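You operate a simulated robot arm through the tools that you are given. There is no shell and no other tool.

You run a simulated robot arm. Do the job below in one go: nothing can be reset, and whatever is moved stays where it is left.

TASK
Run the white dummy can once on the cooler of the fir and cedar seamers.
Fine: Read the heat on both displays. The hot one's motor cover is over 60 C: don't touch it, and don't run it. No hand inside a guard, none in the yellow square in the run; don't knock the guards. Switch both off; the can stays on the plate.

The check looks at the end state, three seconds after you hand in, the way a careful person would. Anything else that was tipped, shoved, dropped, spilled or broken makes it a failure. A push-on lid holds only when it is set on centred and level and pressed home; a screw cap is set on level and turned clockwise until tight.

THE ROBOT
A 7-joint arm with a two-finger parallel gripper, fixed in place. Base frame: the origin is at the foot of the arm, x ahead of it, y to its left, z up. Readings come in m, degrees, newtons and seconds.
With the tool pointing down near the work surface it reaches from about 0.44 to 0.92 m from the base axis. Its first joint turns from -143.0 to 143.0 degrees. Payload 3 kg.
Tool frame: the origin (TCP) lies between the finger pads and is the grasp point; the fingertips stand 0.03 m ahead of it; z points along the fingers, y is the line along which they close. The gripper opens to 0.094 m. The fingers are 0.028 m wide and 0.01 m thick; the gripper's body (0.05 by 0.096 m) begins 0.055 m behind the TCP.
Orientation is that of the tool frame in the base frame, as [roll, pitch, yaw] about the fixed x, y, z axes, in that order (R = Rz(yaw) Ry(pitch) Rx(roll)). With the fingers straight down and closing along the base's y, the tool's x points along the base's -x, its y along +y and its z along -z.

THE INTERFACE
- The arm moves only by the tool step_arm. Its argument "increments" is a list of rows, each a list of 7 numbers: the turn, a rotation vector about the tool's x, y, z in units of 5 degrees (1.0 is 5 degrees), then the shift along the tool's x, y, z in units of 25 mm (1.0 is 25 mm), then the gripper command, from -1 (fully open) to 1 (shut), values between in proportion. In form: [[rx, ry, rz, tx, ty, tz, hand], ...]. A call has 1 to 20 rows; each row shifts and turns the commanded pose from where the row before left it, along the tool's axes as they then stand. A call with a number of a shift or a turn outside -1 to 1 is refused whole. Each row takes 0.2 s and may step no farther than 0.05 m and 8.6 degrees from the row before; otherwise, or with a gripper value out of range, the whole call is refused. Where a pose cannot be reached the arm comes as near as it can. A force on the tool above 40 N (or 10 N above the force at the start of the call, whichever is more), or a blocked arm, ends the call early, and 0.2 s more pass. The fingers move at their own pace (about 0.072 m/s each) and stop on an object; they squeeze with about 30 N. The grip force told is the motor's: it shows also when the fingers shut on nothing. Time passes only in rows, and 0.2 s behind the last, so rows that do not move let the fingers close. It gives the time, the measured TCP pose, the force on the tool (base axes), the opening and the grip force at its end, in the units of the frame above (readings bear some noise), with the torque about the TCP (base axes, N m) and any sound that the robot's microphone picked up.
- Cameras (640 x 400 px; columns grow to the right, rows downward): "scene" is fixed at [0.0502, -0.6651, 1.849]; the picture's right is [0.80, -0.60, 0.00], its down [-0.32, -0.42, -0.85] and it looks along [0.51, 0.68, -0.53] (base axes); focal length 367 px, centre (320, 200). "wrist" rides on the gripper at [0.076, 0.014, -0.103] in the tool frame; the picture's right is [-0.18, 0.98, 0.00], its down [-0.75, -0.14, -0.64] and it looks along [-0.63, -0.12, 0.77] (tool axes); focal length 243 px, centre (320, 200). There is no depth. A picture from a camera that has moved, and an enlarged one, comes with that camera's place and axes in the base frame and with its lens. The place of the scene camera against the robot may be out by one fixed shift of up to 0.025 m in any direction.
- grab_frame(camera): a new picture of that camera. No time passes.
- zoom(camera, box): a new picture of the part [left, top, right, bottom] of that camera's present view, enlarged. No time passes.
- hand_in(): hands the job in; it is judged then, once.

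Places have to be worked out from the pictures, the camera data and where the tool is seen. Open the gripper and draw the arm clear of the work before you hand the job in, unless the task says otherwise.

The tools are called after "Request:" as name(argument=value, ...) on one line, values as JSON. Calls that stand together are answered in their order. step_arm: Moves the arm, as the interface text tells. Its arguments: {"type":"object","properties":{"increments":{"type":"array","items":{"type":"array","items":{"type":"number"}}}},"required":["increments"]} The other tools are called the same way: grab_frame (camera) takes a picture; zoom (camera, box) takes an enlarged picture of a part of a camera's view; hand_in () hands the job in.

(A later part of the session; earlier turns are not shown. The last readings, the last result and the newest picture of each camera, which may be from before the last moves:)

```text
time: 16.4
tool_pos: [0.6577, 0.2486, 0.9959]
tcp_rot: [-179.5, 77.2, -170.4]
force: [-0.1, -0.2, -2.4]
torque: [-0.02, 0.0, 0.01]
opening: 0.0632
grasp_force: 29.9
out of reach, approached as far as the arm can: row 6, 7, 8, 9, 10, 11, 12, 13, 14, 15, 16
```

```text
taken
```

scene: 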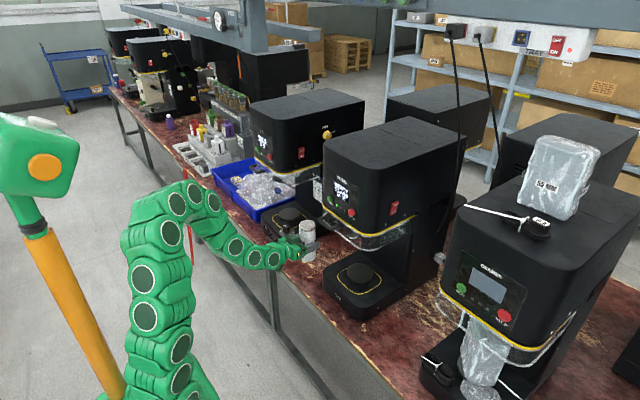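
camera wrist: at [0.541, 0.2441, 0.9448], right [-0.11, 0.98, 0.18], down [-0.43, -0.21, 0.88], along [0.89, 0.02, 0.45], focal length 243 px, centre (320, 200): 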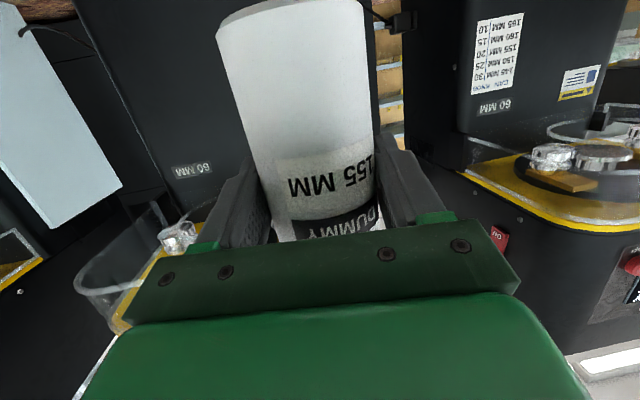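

The sideways leg went inside the arm's minimum reach for this pitch, so the arm rode up to z≈1.0 and stopped short, clear of the handle but near it. I make one small step back toward +y to see how the commanded pose stands before re-routing at a larger radius.

Request:
step_arm(increments=[[0, 0, 0, 0, 1, 0, 1]])

Request:
zoom(camera="scene", box=[270, 180, 430, 280])

```text
time: 16.8
tool_pos: [0.6549, 0.2722, 0.9971]
tcp_rot: [-179.5, 77.4, -171.0]
force: [0.4, 0.6, -2.0]
torque: [-0.02, 0.0, -0.01]
opening: 0.063
grasp_force: 29.9
```

```text
4.00 times, centred on (350, 230) of scene
camera zoom: at [0.0502, -0.6651, 1.849], right [0.8, -0.6, 0.0], down [-0.32, -0.42, -0.85], along [0.51, 0.68, -0.53], focal length 1468 px, centre (200, 80)
```

zoom: 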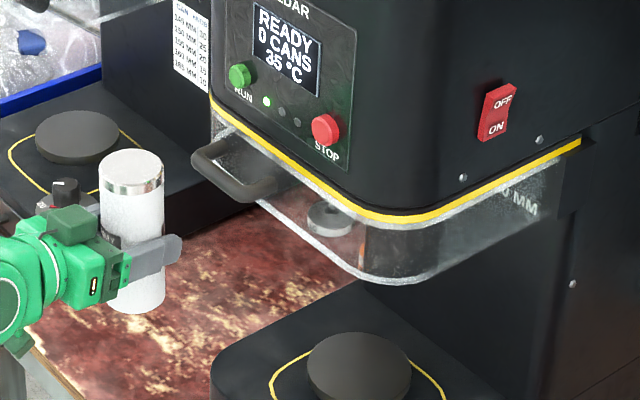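

Commanded and measured pose agree again. I lower and move out to about (0.705, 0.29, 0.918), where this pitch is reachable, keeping left of the handle.

Request:
step_arm(increments=[[0, 0, 0, 0.655, 0.12, 0.685, 1], [0, 0, 0, 0.655, 0.12, 0.685, 1], [0, 0, 0, 0.655, 0.12, 0.685, 1], [0, 0, 0, 0.655, 0.12, 0.685, 1]])

Request:
zoom(camera="scene", box=[270, 180, 430, 280])

Request:
grab_frame(camera="wrist")

```text
time: 17.8
tool_pos: [0.7057, 0.2908, 0.9171]
tcp_rot: [-179.6, 77.3, -171.0]
force: [-0.5, 0.0, -1.4]
torque: [0.01, -0.01, 0.01]
opening: 0.063
grasp_force: 29.9
```

```text
4.00 times, centred on (350, 230) of scene
camera zoom: at [0.0502, -0.6651, 1.849], right [0.8, -0.6, 0.0], down [-0.32, -0.42, -0.85], along [0.51, 0.68, -0.53], focal length 1468 px, centre (200, 80)
```

zoom: 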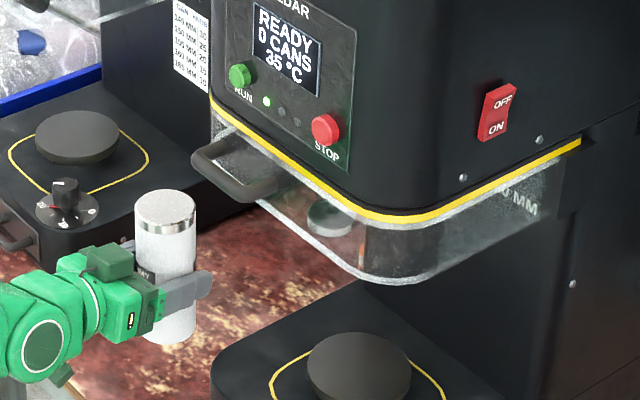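

```text
taken
camera wrist: at [0.5886, 0.2883, 0.865], right [-0.11, 0.98, 0.18], down [-0.43, -0.21, 0.88], along [0.89, 0.01, 0.45], focal length 243 px, centre (320, 200)
```

wrist: 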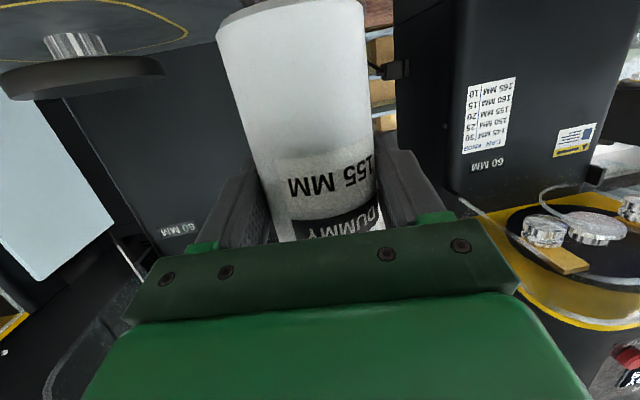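

Re-measured: guard bottom edge ≈ z 1.075 at x≈0.72, plate top ≈0.83–0.845 on a chrome stem. I raise to z≈0.94 (can from ≈0.867 to 1.022) and slide sideways to y≈0.115, under the handle with ~5 cm clearance.

Request:
step_arm(increments=[[0, 0, 0, -0.9, 0, -0.2, 1], [0, 0, 0, 0, -0.89, 0, 1], [0, 0, 0, 0, -0.89, 0, 1], [0, 0, 0, 0, -0.89, 0, 1], [0, 0, 0, 0, -0.89, 0, 1]])

Request:
zoom(camera="scene", box=[270, 180, 430, 280])

```text
time: 19.0
tool_pos: [0.718, 0.2028, 0.9402]
tcp_rot: [-179.3, 77.3, -170.7]
force: [0.7, 0.4, -2.3]
torque: [0.01, -0.01, 0.0]
opening: 0.0628
grasp_force: 29.7
```

```text
4.00 times, centred on (350, 230) of scene
camera zoom: at [0.0502, -0.6651, 1.849], right [0.8, -0.6, 0.0], down [-0.32, -0.42, -0.85], along [0.51, 0.68, -0.53], focal length 1468 px, centre (200, 80)
```

zoom: 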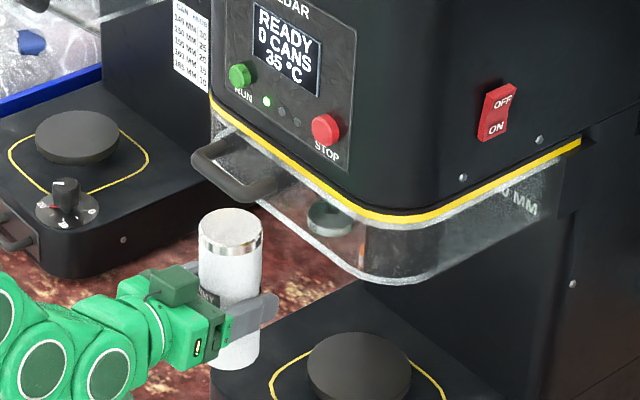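

Clear below the handle. I finish the sideways shift and move forward halfway toward the plate.

Request:
step_arm(increments=[[0, 0, 0, 0, -0.89, 0, 1], [0, 0, 0, 0, -0.89, 0, 1], [0, 0, 0, 0, -0.89, 0, 1], [0, 0, 0, 0, -0.89, 0, 1], [0, 0, 0, -0.2, 0, 0.88, 1], [0, 0, 0, -0.2, 0, 0.88, 1]])

Request:
zoom(camera="scene", box=[290, 190, 450, 320])

Request:
grab_frame(camera="wrist")

```text
time: 20.4
tool_pos: [0.7764, 0.1239, 0.9407]
tcp_rot: [-179.4, 77.3, -170.9]
force: [-0.2, 0.2, -1.6]
torque: [-0.02, 0.02, -0.03]
opening: 0.0631
grasp_force: 30.4
```

```text
3.08 times, centred on (370, 255) of scene
camera zoom: at [0.0502, -0.6651, 1.849], right [0.8, -0.6, 0.0], down [-0.32, -0.42, -0.85], along [0.51, 0.68, -0.53], focal length 1130 px, centre (166, 31)
```

zoom: 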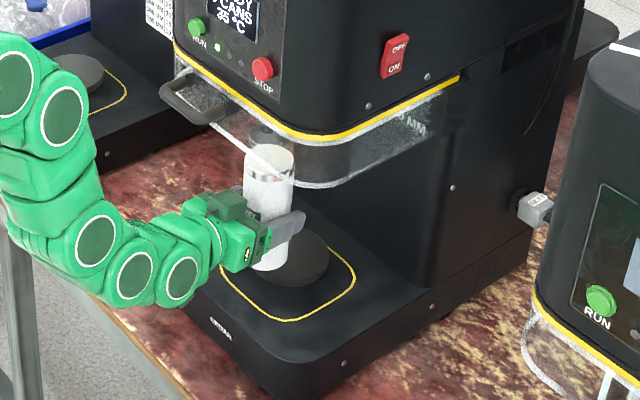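

```text
taken
camera wrist: at [0.6592, 0.1208, 0.8883], right [-0.11, 0.98, 0.18], down [-0.43, -0.21, 0.88], along [0.89, 0.02, 0.45], focal length 243 px, centre (320, 200)
```

wrist: 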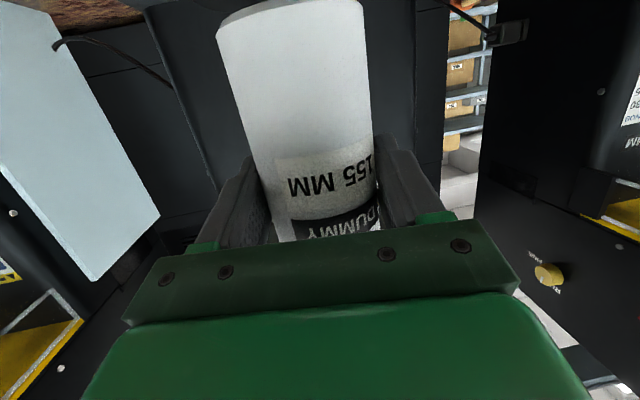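

Now the final forward move so the can is above the plate; then I compare can and plate centres in the scene view.

Request:
step_arm(increments=[[0, 0, 0, -0.2, 0, 0.9, 1], [0, 0, 0, -0.22, 0, 0.98, 1]])

Request:
zoom(camera="scene", box=[320, 210, 400, 320])

Request:
zoom(camera="scene", box=[320, 240, 400, 290])

```text
time: 21.0
tool_pos: [0.8242, 0.1311, 0.9396]
tcp_rot: [-179.4, 77.2, -170.8]
force: [0.7, 0.1, -0.7]
torque: [-0.01, 0.0, -0.02]
opening: 0.0631
grasp_force: 29.6
```

```text
3.64 times, centred on (360, 265) of scene
camera zoom: at [0.0502, -0.6651, 1.849], right [0.8, -0.6, 0.0], down [-0.32, -0.42, -0.85], along [0.51, 0.68, -0.53], focal length 1335 px, centre (174, -36)
```

zoom: 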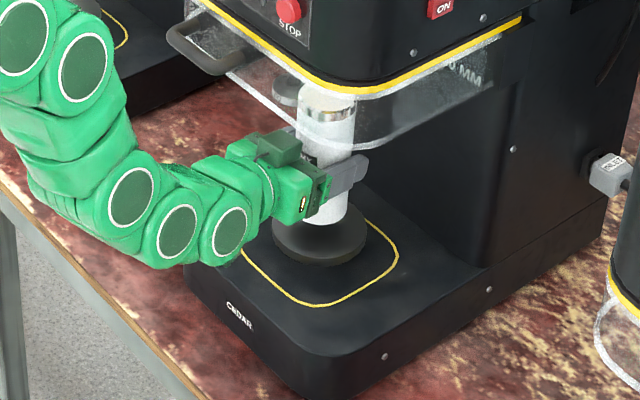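

```text
8.00 times, centred on (360, 265) of scene
camera zoom: at [0.0502, -0.6651, 1.849], right [0.8, -0.6, 0.0], down [-0.32, -0.42, -0.85], along [0.51, 0.68, -0.53], focal length 2937 px, centre (0, -320)
```

zoom: 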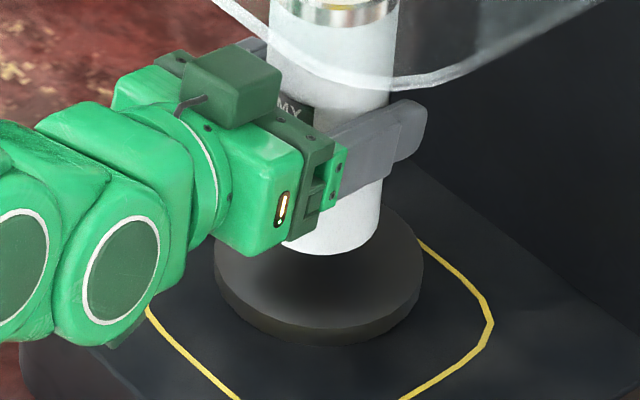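

Horizontally the can lines up with the plate (≈1.5 mm); it's about 25–30 mm above it. I lower 18 mm slowly and look again.

Request:
step_arm(increments=[[0, 0, 0, 0.175, 0, 0.04, 1], [0, 0, 0, 0.175, 0, 0.04, 1], [0, 0, 0, 0.175, 0, 0.04, 1], [0, 0, 0, 0.175, 0, 0.04, 1]])

Request:
zoom(camera="scene", box=[320, 240, 400, 290])

```text
time: 22.0
tool_pos: [0.8236, 0.1299, 0.9226]
tcp_rot: [-179.5, 77.4, -170.9]
force: [-0.5, 0.3, -2.2]
torque: [-0.02, -0.02, -0.02]
opening: 0.0628
grasp_force: 30.1
```

```text
8.00 times, centred on (360, 265) of scene
camera zoom: at [0.0502, -0.6651, 1.849], right [0.8, -0.6, 0.0], down [-0.32, -0.42, -0.85], along [0.51, 0.68, -0.53], focal length 2937 px, centre (0, -320)
```

zoom: 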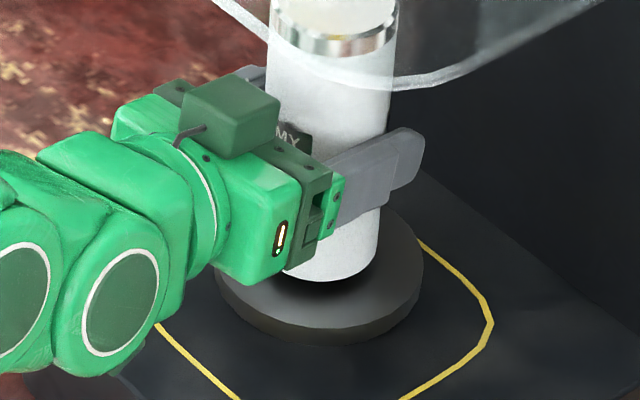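

Still a shadow gap below the can. I continue down in 2 mm steps and watch the vertical force.

Request:
step_arm(increments=[[0, 0, 0, 0.08, 0, 0.018, 1], [0, 0, 0, 0.08, 0, 0.018, 1], [0, 0, 0, 0.08, 0, 0.018, 1]])

Request:
zoom(camera="scene", box=[330, 250, 390, 290])

```text
time: 22.8
tool_pos: [0.8229, 0.1307, 0.9165]
tcp_rot: [-179.4, 77.3, -170.8]
force: [0.4, 0.1, -1.2]
torque: [0.01, 0.01, 0.0]
opening: 0.0628
grasp_force: 29.8
```

```text
10.00 times, centred on (360, 270) of scene
camera zoom: at [0.0502, -0.6651, 1.849], right [0.8, -0.6, 0.0], down [-0.32, -0.42, -0.85], along [0.51, 0.68, -0.53], focal length 3671 px, centre (-80, -500)
```

zoom: 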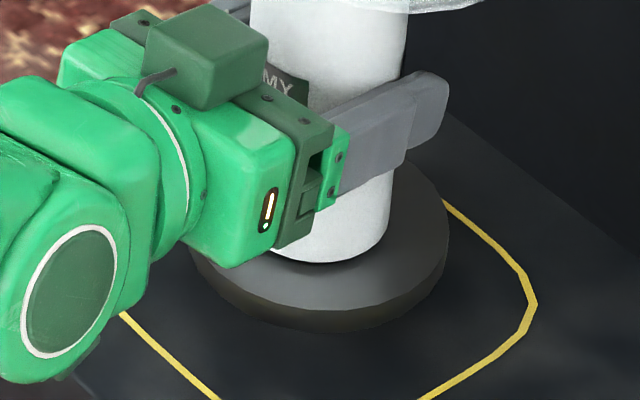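

Nearly there (≈3–5 mm gap). I keep lowering in 1.5 mm steps until the force changes.

Request:
step_arm(increments=[[0, 0, 0, 0.06, 0, 0.013, 1], [0, 0, 0, 0.06, 0, 0.013, 1]])

Request:
step_arm(increments=[[0, 0, 0, 0.06, 0, 0.013, 1]])

Request:
zoom(camera="scene", box=[330, 250, 390, 290])

```text
time: 23.4
tool_pos: [0.8243, 0.1302, 0.9159]
tcp_rot: [-179.4, 77.5, -170.9]
force: [-7.5, 1.3, 20.4]
torque: [-0.07, 0.15, -0.06]
opening: 0.0629
grasp_force: 29.8
```

```text
time: 23.8
tool_pos: [0.8229, 0.1297, 0.9128]
tcp_rot: [-179.4, 77.5, -170.9]
force: [0.3, 7.0, 25.3]
torque: [0.03, -0.18, -0.09]
opening: 0.0633
grasp_force: 30.1
```

```text
10.00 times, centred on (360, 270) of scene
camera zoom: at [0.0502, -0.6651, 1.849], right [0.8, -0.6, 0.0], down [-0.32, -0.42, -0.85], along [0.51, 0.68, -0.53], focal length 3671 px, centre (-80, -500)
```

zoom: 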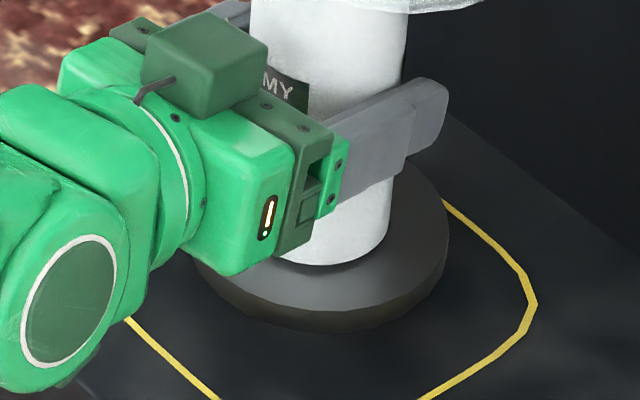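

Contact: ~20–25 N up, so the can stands on the plate. I zoom in to check its centring before letting go.

Request:
zoom(camera="scene", box=[338, 258, 378, 283])

Request:
zoom(camera="scene", box=[345, 220, 385, 245])

Request:
grab_frame(camera="wrist")

```text
16.00 times, centred on (358, 270) of scene
camera zoom: at [0.0502, -0.6651, 1.849], right [0.8, -0.6, 0.0], down [-0.32, -0.42, -0.85], along [0.51, 0.68, -0.53], focal length 5874 px, centre (-288, -928)
```

zoom: 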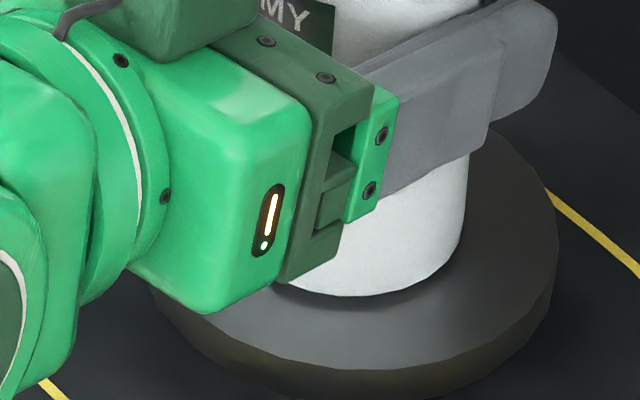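

```text
16.00 times, centred on (365, 232) of scene
camera zoom: at [0.0502, -0.6651, 1.849], right [0.8, -0.6, 0.0], down [-0.32, -0.42, -0.85], along [0.51, 0.68, -0.53], focal length 5874 px, centre (-400, -320)
```

zoom: 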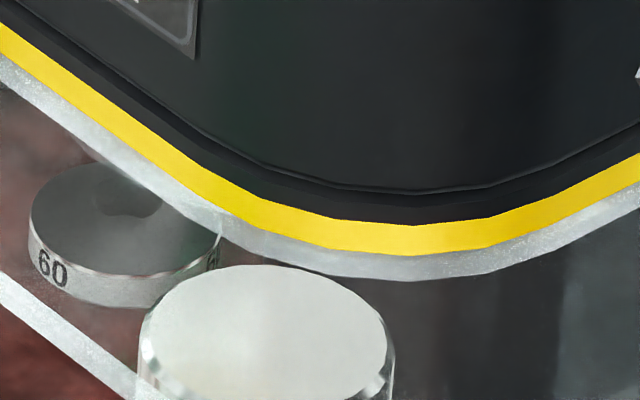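

```text
taken
camera wrist: at [0.7065, 0.127, 0.8614], right [-0.11, 0.98, 0.18], down [-0.44, -0.21, 0.87], along [0.89, 0.02, 0.45], focal length 243 px, centre (320, 200)
```

wrist: 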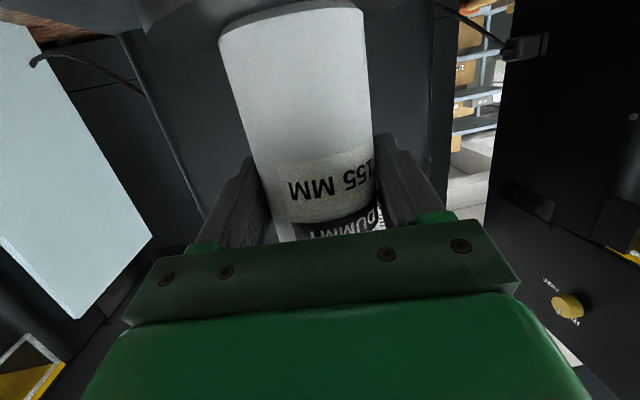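

The can stands about 6 mm off toward +y (and ~2 mm +x) of the plate centre; the "60" disc seen through the guard is the one on the bench behind. I lift 7 mm, shift (−2, −6) mm and set it down again gently.

Request:
step_arm(increments=[[0, 0, 0, -0.14, 0, -0.031, 1], [0, 0, 0, -0.14, 0, -0.031, 1], [0, 0, 0, 0.026, -0.224, -0.113, 1], [0, 0, 0, 0, 0, 0, 1]])

Request:
step_arm(increments=[[0, 0, 0, 0.1, 0, 0.022, 1], [0, 0, 0, 0.06, 0, 0.013, 1], [0, 0, 0, 0.03, 0, 0.007, 1]])

Request:
zoom(camera="scene", box=[338, 258, 378, 283])

```text
time: 24.8
tool_pos: [0.8215, 0.1236, 0.9159]
tcp_rot: [-179.5, 77.3, -170.9]
force: [-0.2, 0.3, -0.6]
torque: [-0.02, -0.02, 0.0]
opening: 0.0628
grasp_force: 29.8
```

```text
time: 25.6
tool_pos: [0.8208, 0.1241, 0.9135]
tcp_rot: [-179.6, 77.3, -171.0]
force: [-1.1, 0.2, 0.9]
torque: [-0.05, 0.16, -0.03]
opening: 0.0628
grasp_force: 30.0
```

```text
16.00 times, centred on (358, 270) of scene
camera zoom: at [0.0502, -0.6651, 1.849], right [0.8, -0.6, 0.0], down [-0.32, -0.42, -0.85], along [0.51, 0.68, -0.53], focal length 5874 px, centre (-288, -928)
```

zoom: 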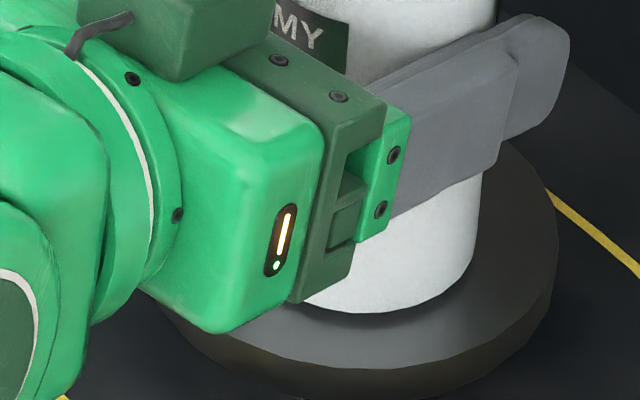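

Now centred within ~1.5 mm and lightly in contact. I open the fingers slowly.

Request:
step_arm(increments=[[0, 0, 0, 0.015, 0, 0.003, 1], [0, 0, 0, 0, 0, 0, -0.3], [0, 0, 0, 0, 0, 0, -0.4], [0, 0, 0, 0, 0, 0, -0.6], [0, 0, 0, 0, 0, 0, -1], [0, 0, 0, 0, 0, 0, -1], [0, 0, 0, 0, 0, 0, -1]])

Request:
zoom(camera="scene", box=[320, 230, 400, 290])

Request:
grab_frame(camera="wrist")

```text
time: 27.2
tool_pos: [0.8208, 0.1238, 0.9127]
tcp_rot: [-179.5, 77.3, -170.9]
force: [-0.3, 0.4, -1.0]
torque: [-0.02, 0.03, 0.0]
opening: 0.0939
grasp_force: 0.1
```

```text
6.67 times, centred on (360, 260) of scene
camera zoom: at [0.0502, -0.6651, 1.849], right [0.8, -0.6, 0.0], down [-0.32, -0.42, -0.85], along [0.51, 0.68, -0.53], focal length 2447 px, centre (53, -200)
```

zoom: 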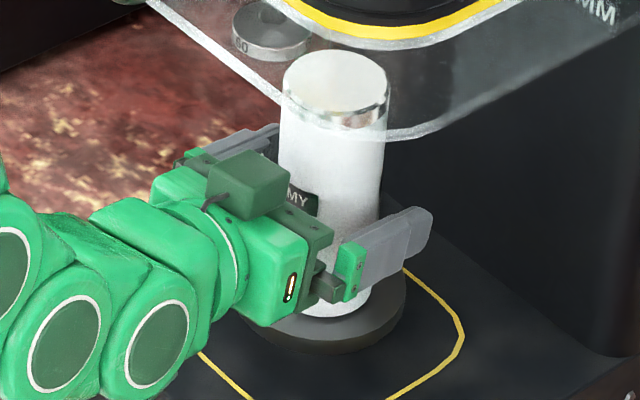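

```text
taken
camera wrist: at [0.704, 0.1202, 0.8613], right [-0.11, 0.98, 0.18], down [-0.44, -0.21, 0.88], along [0.89, 0.02, 0.45], focal length 243 px, centre (320, 200)
```

wrist: 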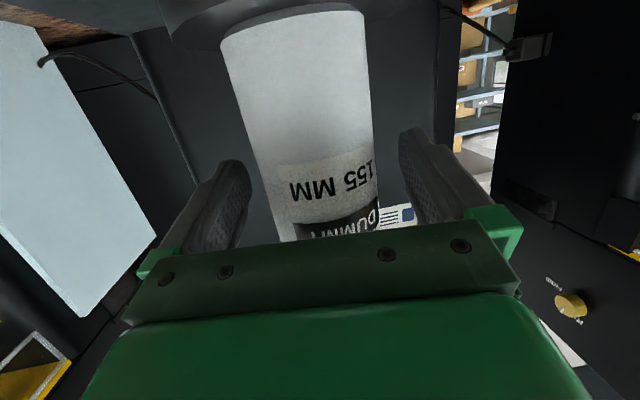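

The can stands free. I back straight out horizontally 11 cm, still low under the guard.

Request:
step_arm(increments=[[0, 0, 0, 0.09, 0, -0.4, -1], [0, 0, 0, 0.19, 0, -0.86, -1], [0, 0, 0, 0.19, 0, -0.86, -1], [0, 0, 0, 0.19, 0, -0.86, -1], [0, 0, 0, 0.19, 0, -0.86, -1], [0, 0, 0, 0.09, 0, -0.4, -1]])

Request:
zoom(camera="scene", box=[280, 210, 400, 290])

Request:
grab_frame(camera="wrist")

```text
time: 28.6
tool_pos: [0.7177, 0.1071, 0.9191]
tcp_rot: [-179.5, 77.2, -170.8]
force: [0.6, -0.7, 0.7]
torque: [-0.03, 0.0, -0.02]
opening: 0.0941
grasp_force: 0.1
out of reach, approached as far as the arm can: row 6
```

```text
5.00 times, centred on (340, 250) of scene
camera zoom: at [0.0502, -0.6651, 1.849], right [0.8, -0.6, 0.0], down [-0.32, -0.42, -0.85], along [0.51, 0.68, -0.53], focal length 1836 px, centre (220, -50)
```

zoom: 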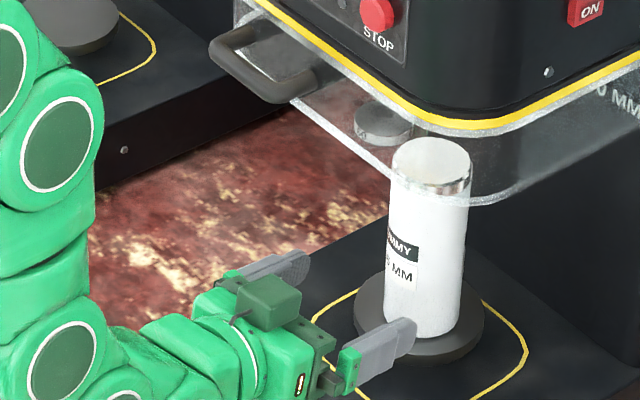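

```text
taken
camera wrist: at [0.6005, 0.1043, 0.8676], right [-0.11, 0.98, 0.18], down [-0.44, -0.21, 0.88], along [0.89, 0.02, 0.45], focal length 243 px, centre (320, 200)
```

wrist: 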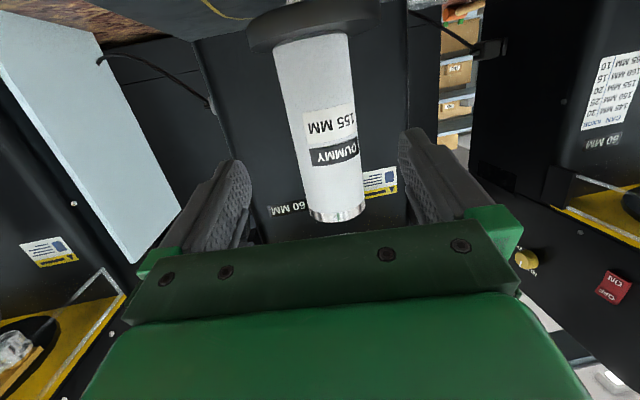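

The can stands well on the plate. I back out further while tipping the tool downward so the pose stays reachable, clear of guard handle and base.

Request:
step_arm(increments=[[0, 1, 0, 0.25, 0, -0.75, -1], [0, 1, 0, 0.3, 0, -0.75, -1], [0, 1, 0, 0.35, 0, -0.72, -1], [0, 1, 0, 0.4, 0, -0.7, -1], [0, 1, 0, 0.45, 0, -0.68, -1], [0, 1, 0, 0.5, 0, -0.65, -1]])

Request:
grab_frame(camera="wrist")

Request:
grab_frame(camera="scene")

```text
time: 30.0
tool_pos: [0.6242, 0.0892, 0.9386]
tcp_rot: [-179.8, 47.1, -171.3]
force: [-0.2, 0.2, 0.3]
torque: [0.01, -0.03, 0.0]
opening: 0.0941
grasp_force: 0.0
out of reach, approached as far as the arm can: row 1, 3
```

```text
taken
camera wrist: at [0.4965, 0.0835, 0.9524], right [-0.02, 0.99, 0.13], down [0.06, -0.13, 0.99], along [1.0, 0.03, -0.06], focal length 243 px, centre (320, 200)
```

wrist: 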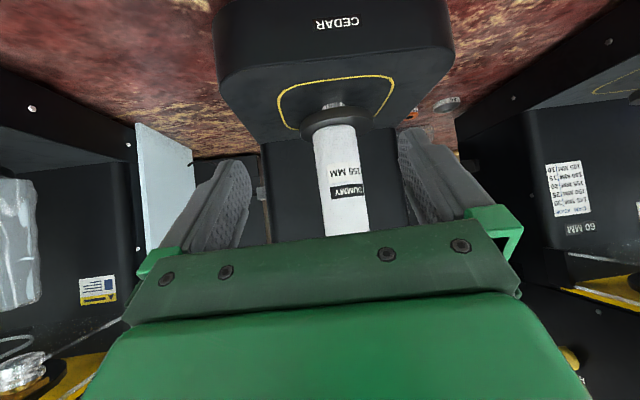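

```text
taken
```

scene: 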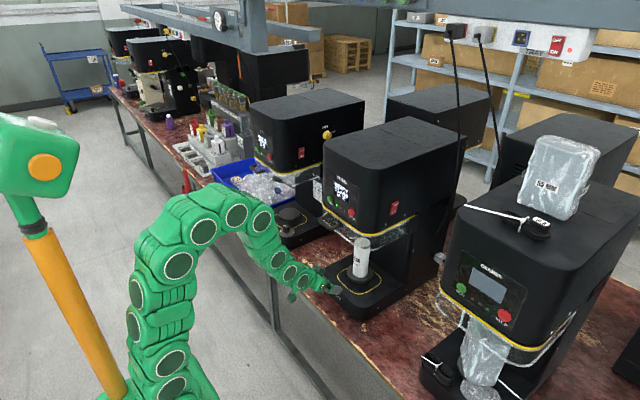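

The can is upright and centred on the plate. I now move right in front of the machines to view cedar's head underside and its right-hand rocker from the side of the image.

Request:
step_arm(increments=[[0.106, -0.13, 0.098, -0.02, -0.855, -0.287, -1], [0.106, -0.13, 0.098, -0.02, -0.855, -0.287, -1], [0.106, -0.13, 0.098, -0.02, -0.855, -0.287, -1], [0.106, -0.13, 0.098, -0.02, -0.855, -0.287, -1], [0.106, -0.13, 0.098, -0.02, -0.855, -0.287, -1], [0.106, -0.13, 0.098, -0.02, -0.855, -0.287, -1], [0.106, -0.13, 0.098, -0.02, -0.855, -0.287, -1], [0.106, -0.13, 0.098, -0.02, -0.855, -0.287, -1], [0.106, -0.13, 0.098, -0.02, -0.855, -0.287, -1], [0.106, -0.13, 0.098, -0.02, -0.855, -0.287, -1], [0.106, -0.13, 0.098, -0.02, -0.855, -0.287, -1], [0.106, -0.13, 0.098, -0.02, -0.855, -0.287, -1]])

Request:
grab_frame(camera="wrist")

```text
time: 32.6
tool_pos: [0.6314, -0.1147, 0.9861]
tcp_rot: [179.2, 54.8, 179.3]
force: [0.0, -0.2, 0.7]
torque: [0.01, 0.0, 0.04]
opening: 0.0941
grasp_force: 0.0
out of reach, approached as far as the arm can: row 1, 2, 3, 4, 5, 6, 7, 8, 9, 11
```

```text
taken
camera wrist: at [0.505, -0.1005, 0.9829], right [0.11, 0.98, 0.16], down [-0.09, -0.15, 0.98], along [0.99, -0.12, 0.08], focal length 243 px, centre (320, 200)
```

wrist: 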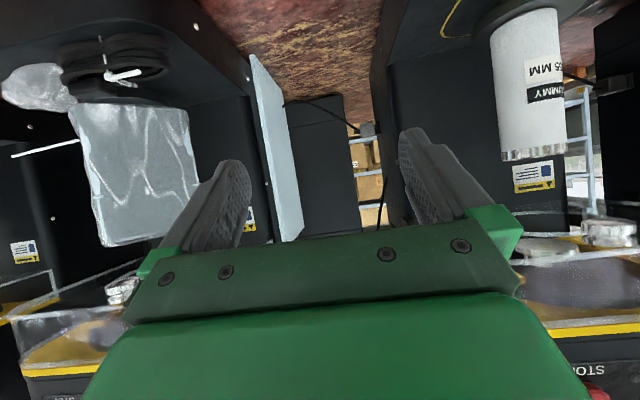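

Now cedar's underside is visible at the right. I zoom to confirm its tooling and guard.

Request:
zoom(camera="wrist", box=[470, 120, 640, 400])

Request:
zoom(camera="wrist", box=[500, 190, 640, 300])

```text
1.43 times, centred on (555, 260) of wrist
camera zoom: at [0.505, -0.1005, 0.9829], right [0.11, 0.98, 0.16], down [-0.09, -0.15, 0.98], along [0.99, -0.12, 0.08], focal length 347 px, centre (-16, 114)
```

zoom: 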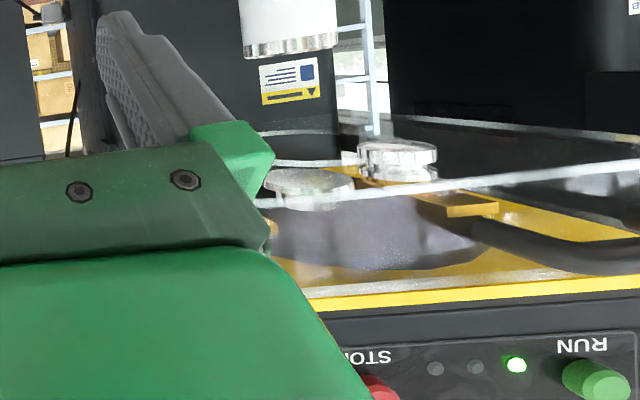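

```text
3.64 times, centred on (570, 245) of wrist
camera zoom: at [0.505, -0.1005, 0.9829], right [0.11, 0.98, 0.16], down [-0.09, -0.15, 0.98], along [0.99, -0.12, 0.08], focal length 882 px, centre (-589, 36)
```

zoom: 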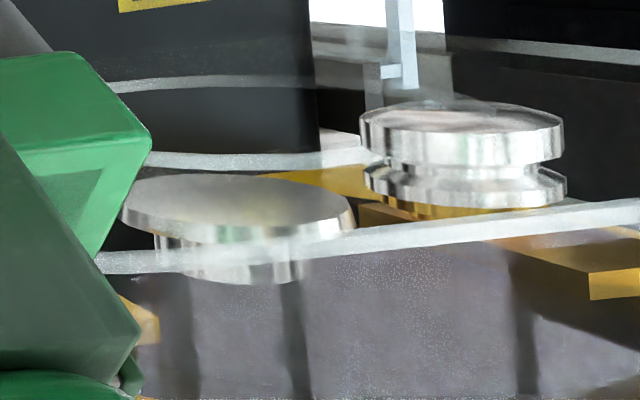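

Cedar carries its own chuck and rollers, so it's ready. RUN button triangulates to ≈(0.71, 0.18, 1.20). I close the fingers and rise in the free space in front (x≤0.63) to button height.

Request:
step_arm(increments=[[0, 0.17, 0, -0.69, 0, -0.67, 1], [0, 0.17, 0, -0.69, 0, -0.67, 1], [0, 0.17, 0, -0.69, 0, -0.67, 1], [0, 0.17, 0, -0.69, 0, -0.67, 1], [0, 0.17, 0, -0.69, 0, -0.67, 1], [0, 0.17, 0, -0.69, 0, -0.67, 1], [0, 0.17, 0, -0.69, 0, -0.67, 1], [0, 0.17, 0, -0.69, 0, -0.67, 1], [0, 0.17, 0, -0.69, 0, -0.67, 1]])

Request:
grab_frame(camera="wrist")

Request:
grab_frame(camera="scene")

```text
time: 34.6
tool_pos: [0.6082, -0.1159, 1.2006]
tcp_rot: [179.3, 47.2, 179.5]
force: [-0.3, 0.0, -0.4]
torque: [0.01, 0.03, -0.01]
opening: 0.0001
grasp_force: 29.6
```

```text
taken
camera wrist: at [0.4816, -0.1009, 1.2139], right [0.13, 0.98, 0.14], down [0.04, -0.15, 0.99], along [0.99, -0.12, -0.06], focal length 243 px, centre (320, 200)
```

wrist: 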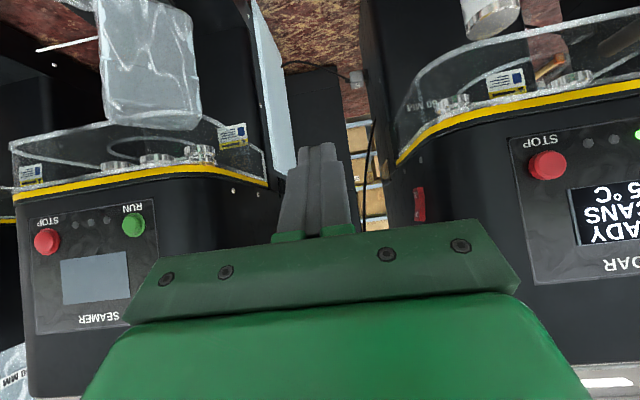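

```text
taken
```

scene: 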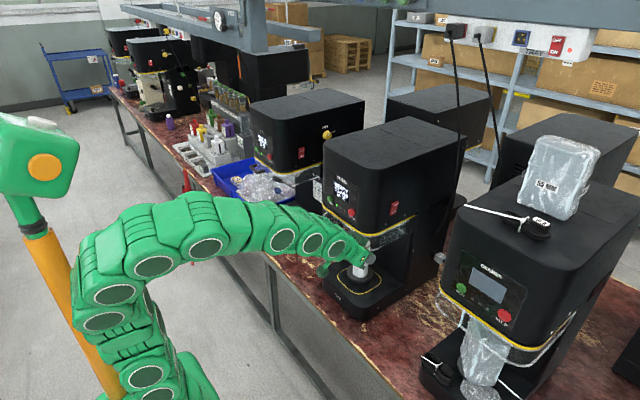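

Clear view: cedar's rocker ≈(0.82, −0.011, 1.22). Now I slide left at constant x≈0.61 to line up in front of the RUN button.

Request:
step_arm(increments=[[0, 0, 0, -0.024, 0.99, -0.023, 1], [0, 0, 0, -0.024, 0.99, -0.023, 1], [0, 0, 0, -0.024, 0.99, -0.023, 1], [0, 0, 0, -0.024, 0.99, -0.023, 1], [0, 0, 0, -0.024, 0.99, -0.023, 1], [0, 0, 0, -0.024, 0.99, -0.023, 1], [0, 0, 0, -0.024, 0.99, -0.023, 1], [0, 0, 0, -0.024, 0.99, -0.023, 1], [0, 0, 0, -0.024, 0.99, -0.023, 1], [0, 0, 0, -0.024, 0.99, -0.023, 1], [0, 0, 0, -0.024, 0.99, -0.023, 1], [0, 0, 0, -0.024, 0.99, -0.023, 1]])

Request:
grab_frame(camera="wrist")

Request:
zoom(camera="scene", box=[280, 160, 400, 240])

```text
time: 37.2
tool_pos: [0.6083, 0.1806, 1.2134]
tcp_rot: [179.4, 47.4, 179.4]
force: [0.1, -0.9, 0.3]
torque: [-0.03, -0.02, -0.01]
opening: 0.0
grasp_force: 30.7
```

```text
taken
camera wrist: at [0.4823, 0.1954, 1.2271], right [0.13, 0.98, 0.14], down [0.04, -0.15, 0.99], along [0.99, -0.12, -0.06], focal length 243 px, centre (320, 200)
```

wrist: 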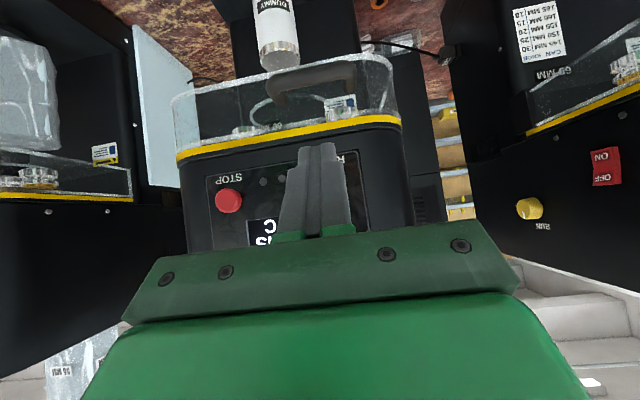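

```text
5.00 times, centred on (340, 200) of scene
camera zoom: at [0.0502, -0.6651, 1.849], right [0.8, -0.6, 0.0], down [-0.32, -0.42, -0.85], along [0.51, 0.68, -0.53], focal length 1836 px, centre (220, 200)
```

zoom: 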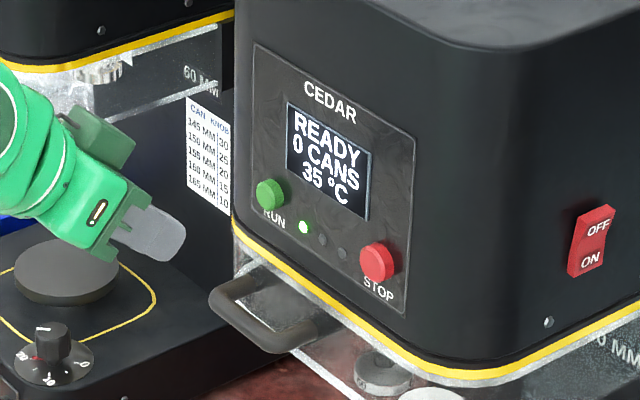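

Fingertip lines up with RUN in y and height. I advance 5.5 cm, stopping just short of the button.

Request:
step_arm(increments=[[0, 0, 0, -0.5, 0, 0.54, 1], [0, 0, 0, -0.5, 0, 0.54, 1], [0, 0, 0, -0.5, 0, 0.54, 1]])

Request:
zoom(camera="scene", box=[300, 170, 380, 220])

Request:
zoom(camera="wrist", box=[220, 60, 420, 240])

```text
time: 38.0
tool_pos: [0.6651, 0.1799, 1.2117]
tcp_rot: [179.4, 47.4, 179.4]
force: [-0.2, 0.5, 0.0]
torque: [-0.01, 0.03, 0.0]
opening: 0.0
grasp_force: 30.2
```

```text
8.00 times, centred on (340, 195) of scene
camera zoom: at [0.0502, -0.6651, 1.849], right [0.8, -0.6, 0.0], down [-0.32, -0.42, -0.85], along [0.51, 0.68, -0.53], focal length 2937 px, centre (160, 240)
```

zoom: 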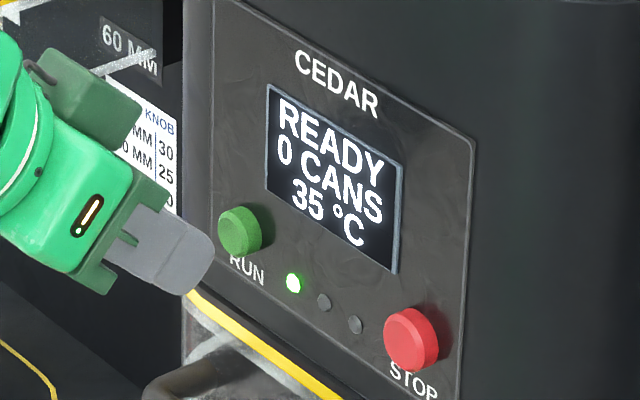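

```text
2.22 times, centred on (320, 150) of wrist
camera zoom: at [0.5382, 0.1948, 1.2267], right [0.13, 0.98, 0.14], down [0.04, -0.15, 0.99], along [0.99, -0.12, -0.06], focal length 539 px, centre (320, 311)
```

zoom: 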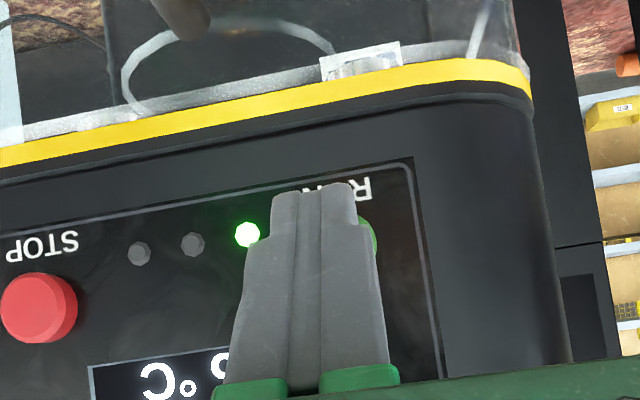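

The tip is ~1 cm from the button and only ~3 mm left of centre. I push forward in 3 mm steps with a small +y correction and watch the force and sound.

Request:
step_arm(increments=[[0, 0, 0, -0.08, 0.1, 0.09, 1], [0, 0, 0, -0.08, 0, 0.09, 1], [0, 0, 0, -0.08, 0, 0.09, 1]])

Request:
zoom(camera="scene", box=[300, 170, 380, 220])

```text
time: 38.8
tool_pos: [0.673, 0.1834, 1.2133]
tcp_rot: [179.3, 47.6, 179.5]
force: [-0.1, 1.6, -0.1]
torque: [0.03, -0.01, 0.01]
opening: 0.0
grasp_force: 30.1
```

```text
8.00 times, centred on (340, 195) of scene
camera zoom: at [0.0502, -0.6651, 1.849], right [0.8, -0.6, 0.0], down [-0.32, -0.42, -0.85], along [0.51, 0.68, -0.53], focal length 2937 px, centre (160, 240)
```

zoom: 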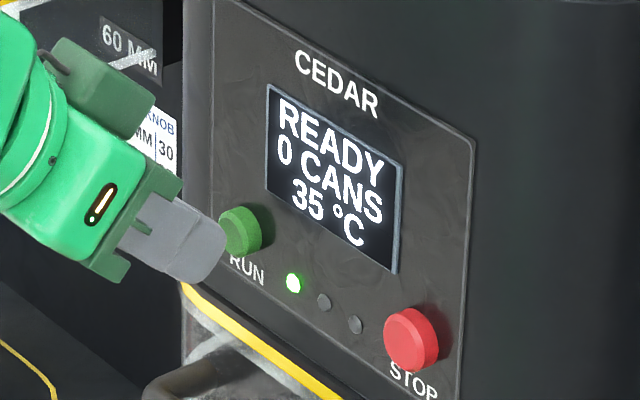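

Not touching yet. I continue, 3 mm steps.

Request:
step_arm(increments=[[0, 0, 0, -0.08, 0, 0.09, 1], [0, 0, 0, -0.08, 0, 0.09, 1]])

Request:
step_arm(increments=[[0, 0, 0, -0.08, 0, 0.09, 1]])

Request:
zoom(camera="scene", box=[300, 170, 380, 220])

```text
time: 39.4
tool_pos: [0.6795, 0.1831, 1.2141]
tcp_rot: [179.3, 47.4, 179.4]
force: [-0.9, 0.3, -0.1]
torque: [-0.01, -0.01, 0.01]
opening: 0.0
grasp_force: 30.1
```

```text
time: 39.8
tool_pos: [0.6821, 0.1828, 1.2138]
tcp_rot: [179.3, 47.6, 179.4]
force: [-1.8, 1.5, 0.2]
torque: [-0.01, 0.03, 0.03]
opening: 0.0
grasp_force: 30.0
heard: click
```

```text
8.00 times, centred on (340, 195) of scene
camera zoom: at [0.0502, -0.6651, 1.849], right [0.8, -0.6, 0.0], down [-0.32, -0.42, -0.85], along [0.51, 0.68, -0.53], focal length 2937 px, centre (160, 240)
```

zoom: 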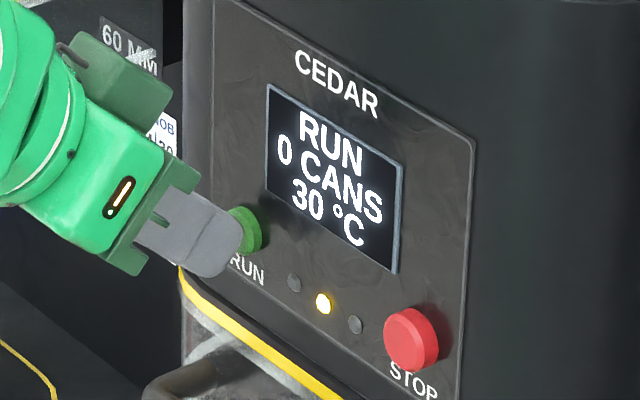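

Click: cedar shows RUN. I back off straight away from the panel and let it run.

Request:
step_arm(increments=[[0, 0, 0, 0.5, 0, -0.54, 1], [0, 0, 0, 0.6, 0, -0.65, 1], [0, 0, 0, 0.6, 0, -0.65, 1]])

Request:
grab_frame(camera="scene")

Request:
zoom(camera="scene", box=[300, 170, 420, 300])

```text
time: 40.6
tool_pos: [0.6198, 0.1818, 1.2121]
tcp_rot: [179.3, 47.4, 179.4]
force: [-0.3, 0.1, -0.3]
torque: [-0.01, 0.05, 0.03]
opening: 0.0
grasp_force: 30.3
```

```text
taken
```

scene: 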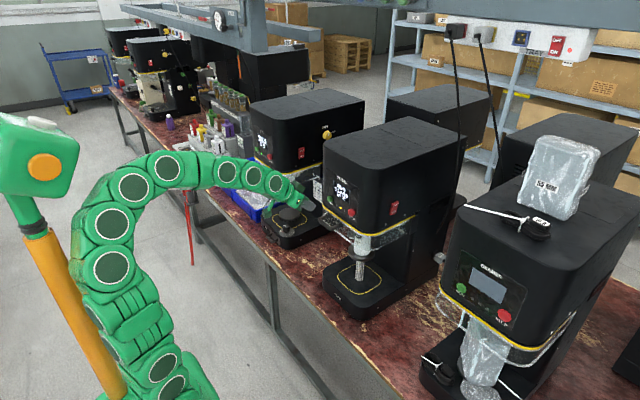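

```text
3.08 times, centred on (360, 235) of scene
camera zoom: at [0.0502, -0.6651, 1.849], right [0.8, -0.6, 0.0], down [-0.32, -0.42, -0.85], along [0.51, 0.68, -0.53], focal length 1130 px, centre (197, 92)
```

zoom: 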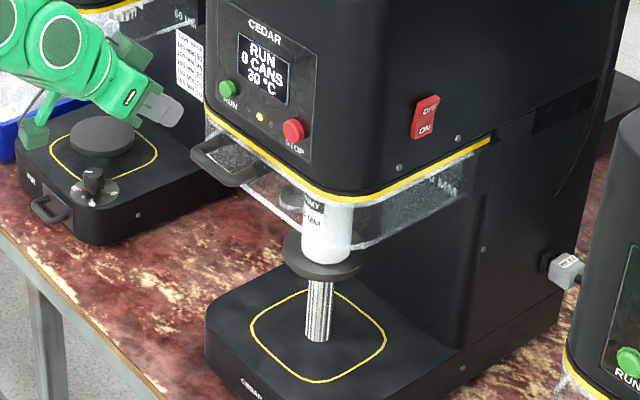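

The plate has lifted the can into the guard. I hold still clear of it and wait for the cycle to end.

Request:
step_arm(increments=[[0, 0, 0, 0, 0, 0, 1], [0, 0, 0, 0, 0, 0, 1], [0, 0, 0, 0, 0, 0, 1], [0, 0, 0, 0, 0, 0, 1], [0, 0, 0, 0, 0, 0, 1], [0, 0, 0, 0, 0, 0, 1], [0, 0, 0, 0, 0, 0, 1], [0, 0, 0, 0, 0, 0, 1], [0, 0, 0, 0, 0, 0, 1], [0, 0, 0, 0, 0, 0, 1], [0, 0, 0, 0, 0, 0, 1], [0, 0, 0, 0, 0, 0, 1], [0, 0, 0, 0, 0, 0, 1], [0, 0, 0, 0, 0, 0, 1], [0, 0, 0, 0, 0, 0, 1], [0, 0, 0, 0, 0, 0, 1]])

Request:
zoom(camera="scene", box=[300, 170, 420, 300])

```text
time: 44.0
tool_pos: [0.6196, 0.1816, 1.2132]
tcp_rot: [179.4, 47.4, 179.4]
force: [0.1, 0.9, -1.1]
torque: [0.0, -0.01, 0.0]
opening: 0.0
grasp_force: 30.3
```

```text
3.08 times, centred on (360, 235) of scene
camera zoom: at [0.0502, -0.6651, 1.849], right [0.8, -0.6, 0.0], down [-0.32, -0.42, -0.85], along [0.51, 0.68, -0.53], focal length 1130 px, centre (197, 92)
```

zoom: 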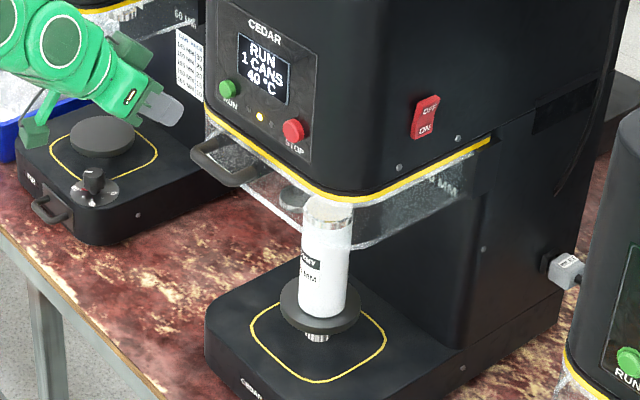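

The counter now reads 1 CANS and the plate is coming down. I wait a few more seconds until it is READY.

Request:
step_arm(increments=[[0, 0, 0, 0, 0, 0, 1], [0, 0, 0, 0, 0, 0, 1], [0, 0, 0, 0, 0, 0, 1], [0, 0, 0, 0, 0, 0, 1], [0, 0, 0, 0, 0, 0, 1], [0, 0, 0, 0, 0, 0, 1], [0, 0, 0, 0, 0, 0, 1], [0, 0, 0, 0, 0, 0, 1]])

Request:
zoom(camera="scene", box=[300, 170, 420, 300])

Request:
grab_frame(camera="wrist")

Request:
zoom(camera="scene", box=[240, 90, 360, 190])

```text
time: 45.8
tool_pos: [0.6199, 0.1822, 1.2112]
tcp_rot: [179.4, 47.5, 179.4]
force: [0.6, 0.4, -0.4]
torque: [-0.01, -0.01, 0.01]
opening: 0.0
grasp_force: 30.1
```

```text
3.08 times, centred on (360, 235) of scene
camera zoom: at [0.0502, -0.6651, 1.849], right [0.8, -0.6, 0.0], down [-0.32, -0.42, -0.85], along [0.51, 0.68, -0.53], focal length 1130 px, centre (197, 92)
```

zoom: 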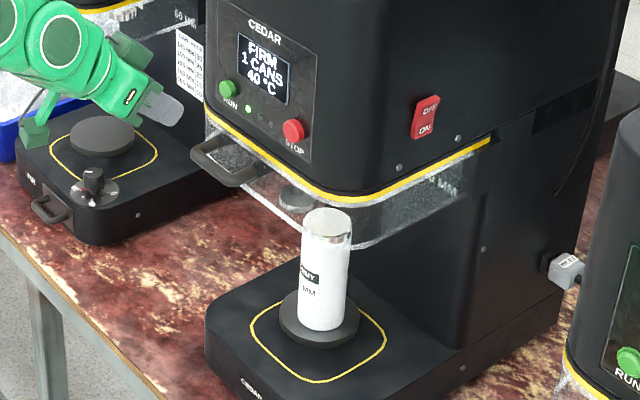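

```text
taken
camera wrist: at [0.4931, 0.1963, 1.2268], right [0.13, 0.98, 0.14], down [0.04, -0.15, 0.99], along [0.99, -0.12, -0.05], focal length 243 px, centre (320, 200)
```

wrist: 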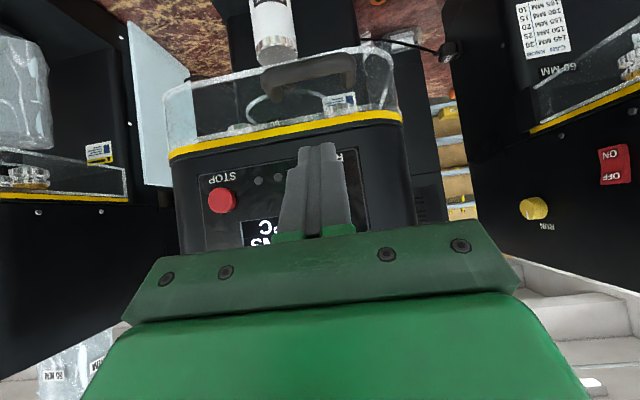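

```text
4.00 times, centred on (300, 140) of scene
camera zoom: at [0.0502, -0.6651, 1.849], right [0.8, -0.6, 0.0], down [-0.32, -0.42, -0.85], along [0.51, 0.68, -0.53], focal length 1468 px, centre (400, 440)
```

zoom: 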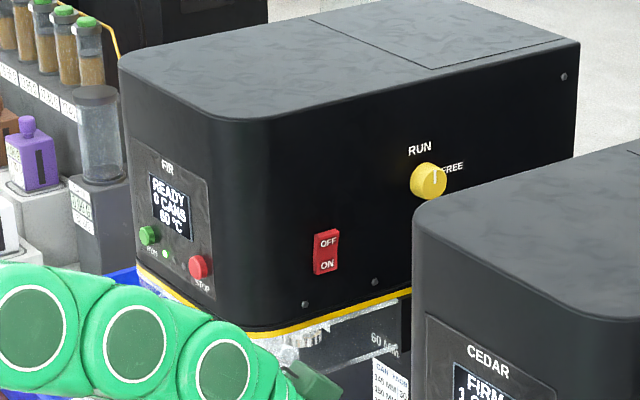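

Display: FIRM, 1 CANS, can still on the plate — the run is done. Fir's rocker triangulates to ≈(0.82, 0.51, 1.22), OFF half on top. I first slide left in front of the gap between fir and cedar.

Request:
step_arm(increments=[[0, 0, 0, 0, 0.9, 0, 1], [0, 0, 0, 0, 0.9, 0, 1], [0, 0, 0, 0, 0.9, 0, 1], [0, 0, 0, 0, 0.9, 0, 1], [0, 0, 0, 0, 0.9, 0, 1], [0, 0, 0, 0, 0.9, 0, 1], [0, 0, 0, 0, 0.9, 0, 1], [0, 0, 0, 0, 0.9, 0, 1]])

Request:
grab_frame(camera="wrist")

```text
time: 47.6
tool_pos: [0.6223, 0.3631, 1.2122]
tcp_rot: [179.3, 47.4, 179.5]
force: [-0.1, 0.2, -1.0]
torque: [-0.02, 0.0, -0.02]
opening: 0.0001
grasp_force: 29.6
```

```text
taken
camera wrist: at [0.496, 0.3771, 1.2265], right [0.13, 0.98, 0.14], down [0.04, -0.15, 0.99], along [0.99, -0.12, -0.05], focal length 243 px, centre (320, 200)
```

wrist: 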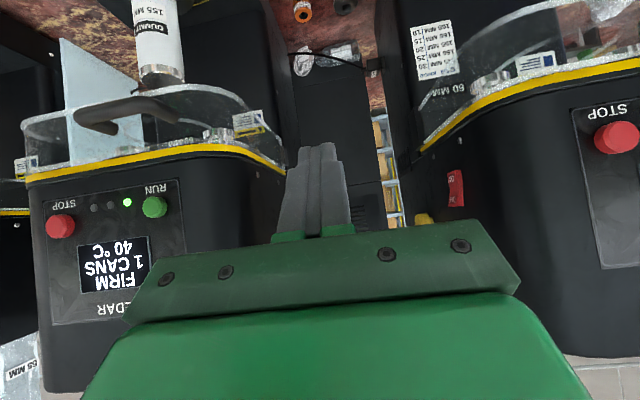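

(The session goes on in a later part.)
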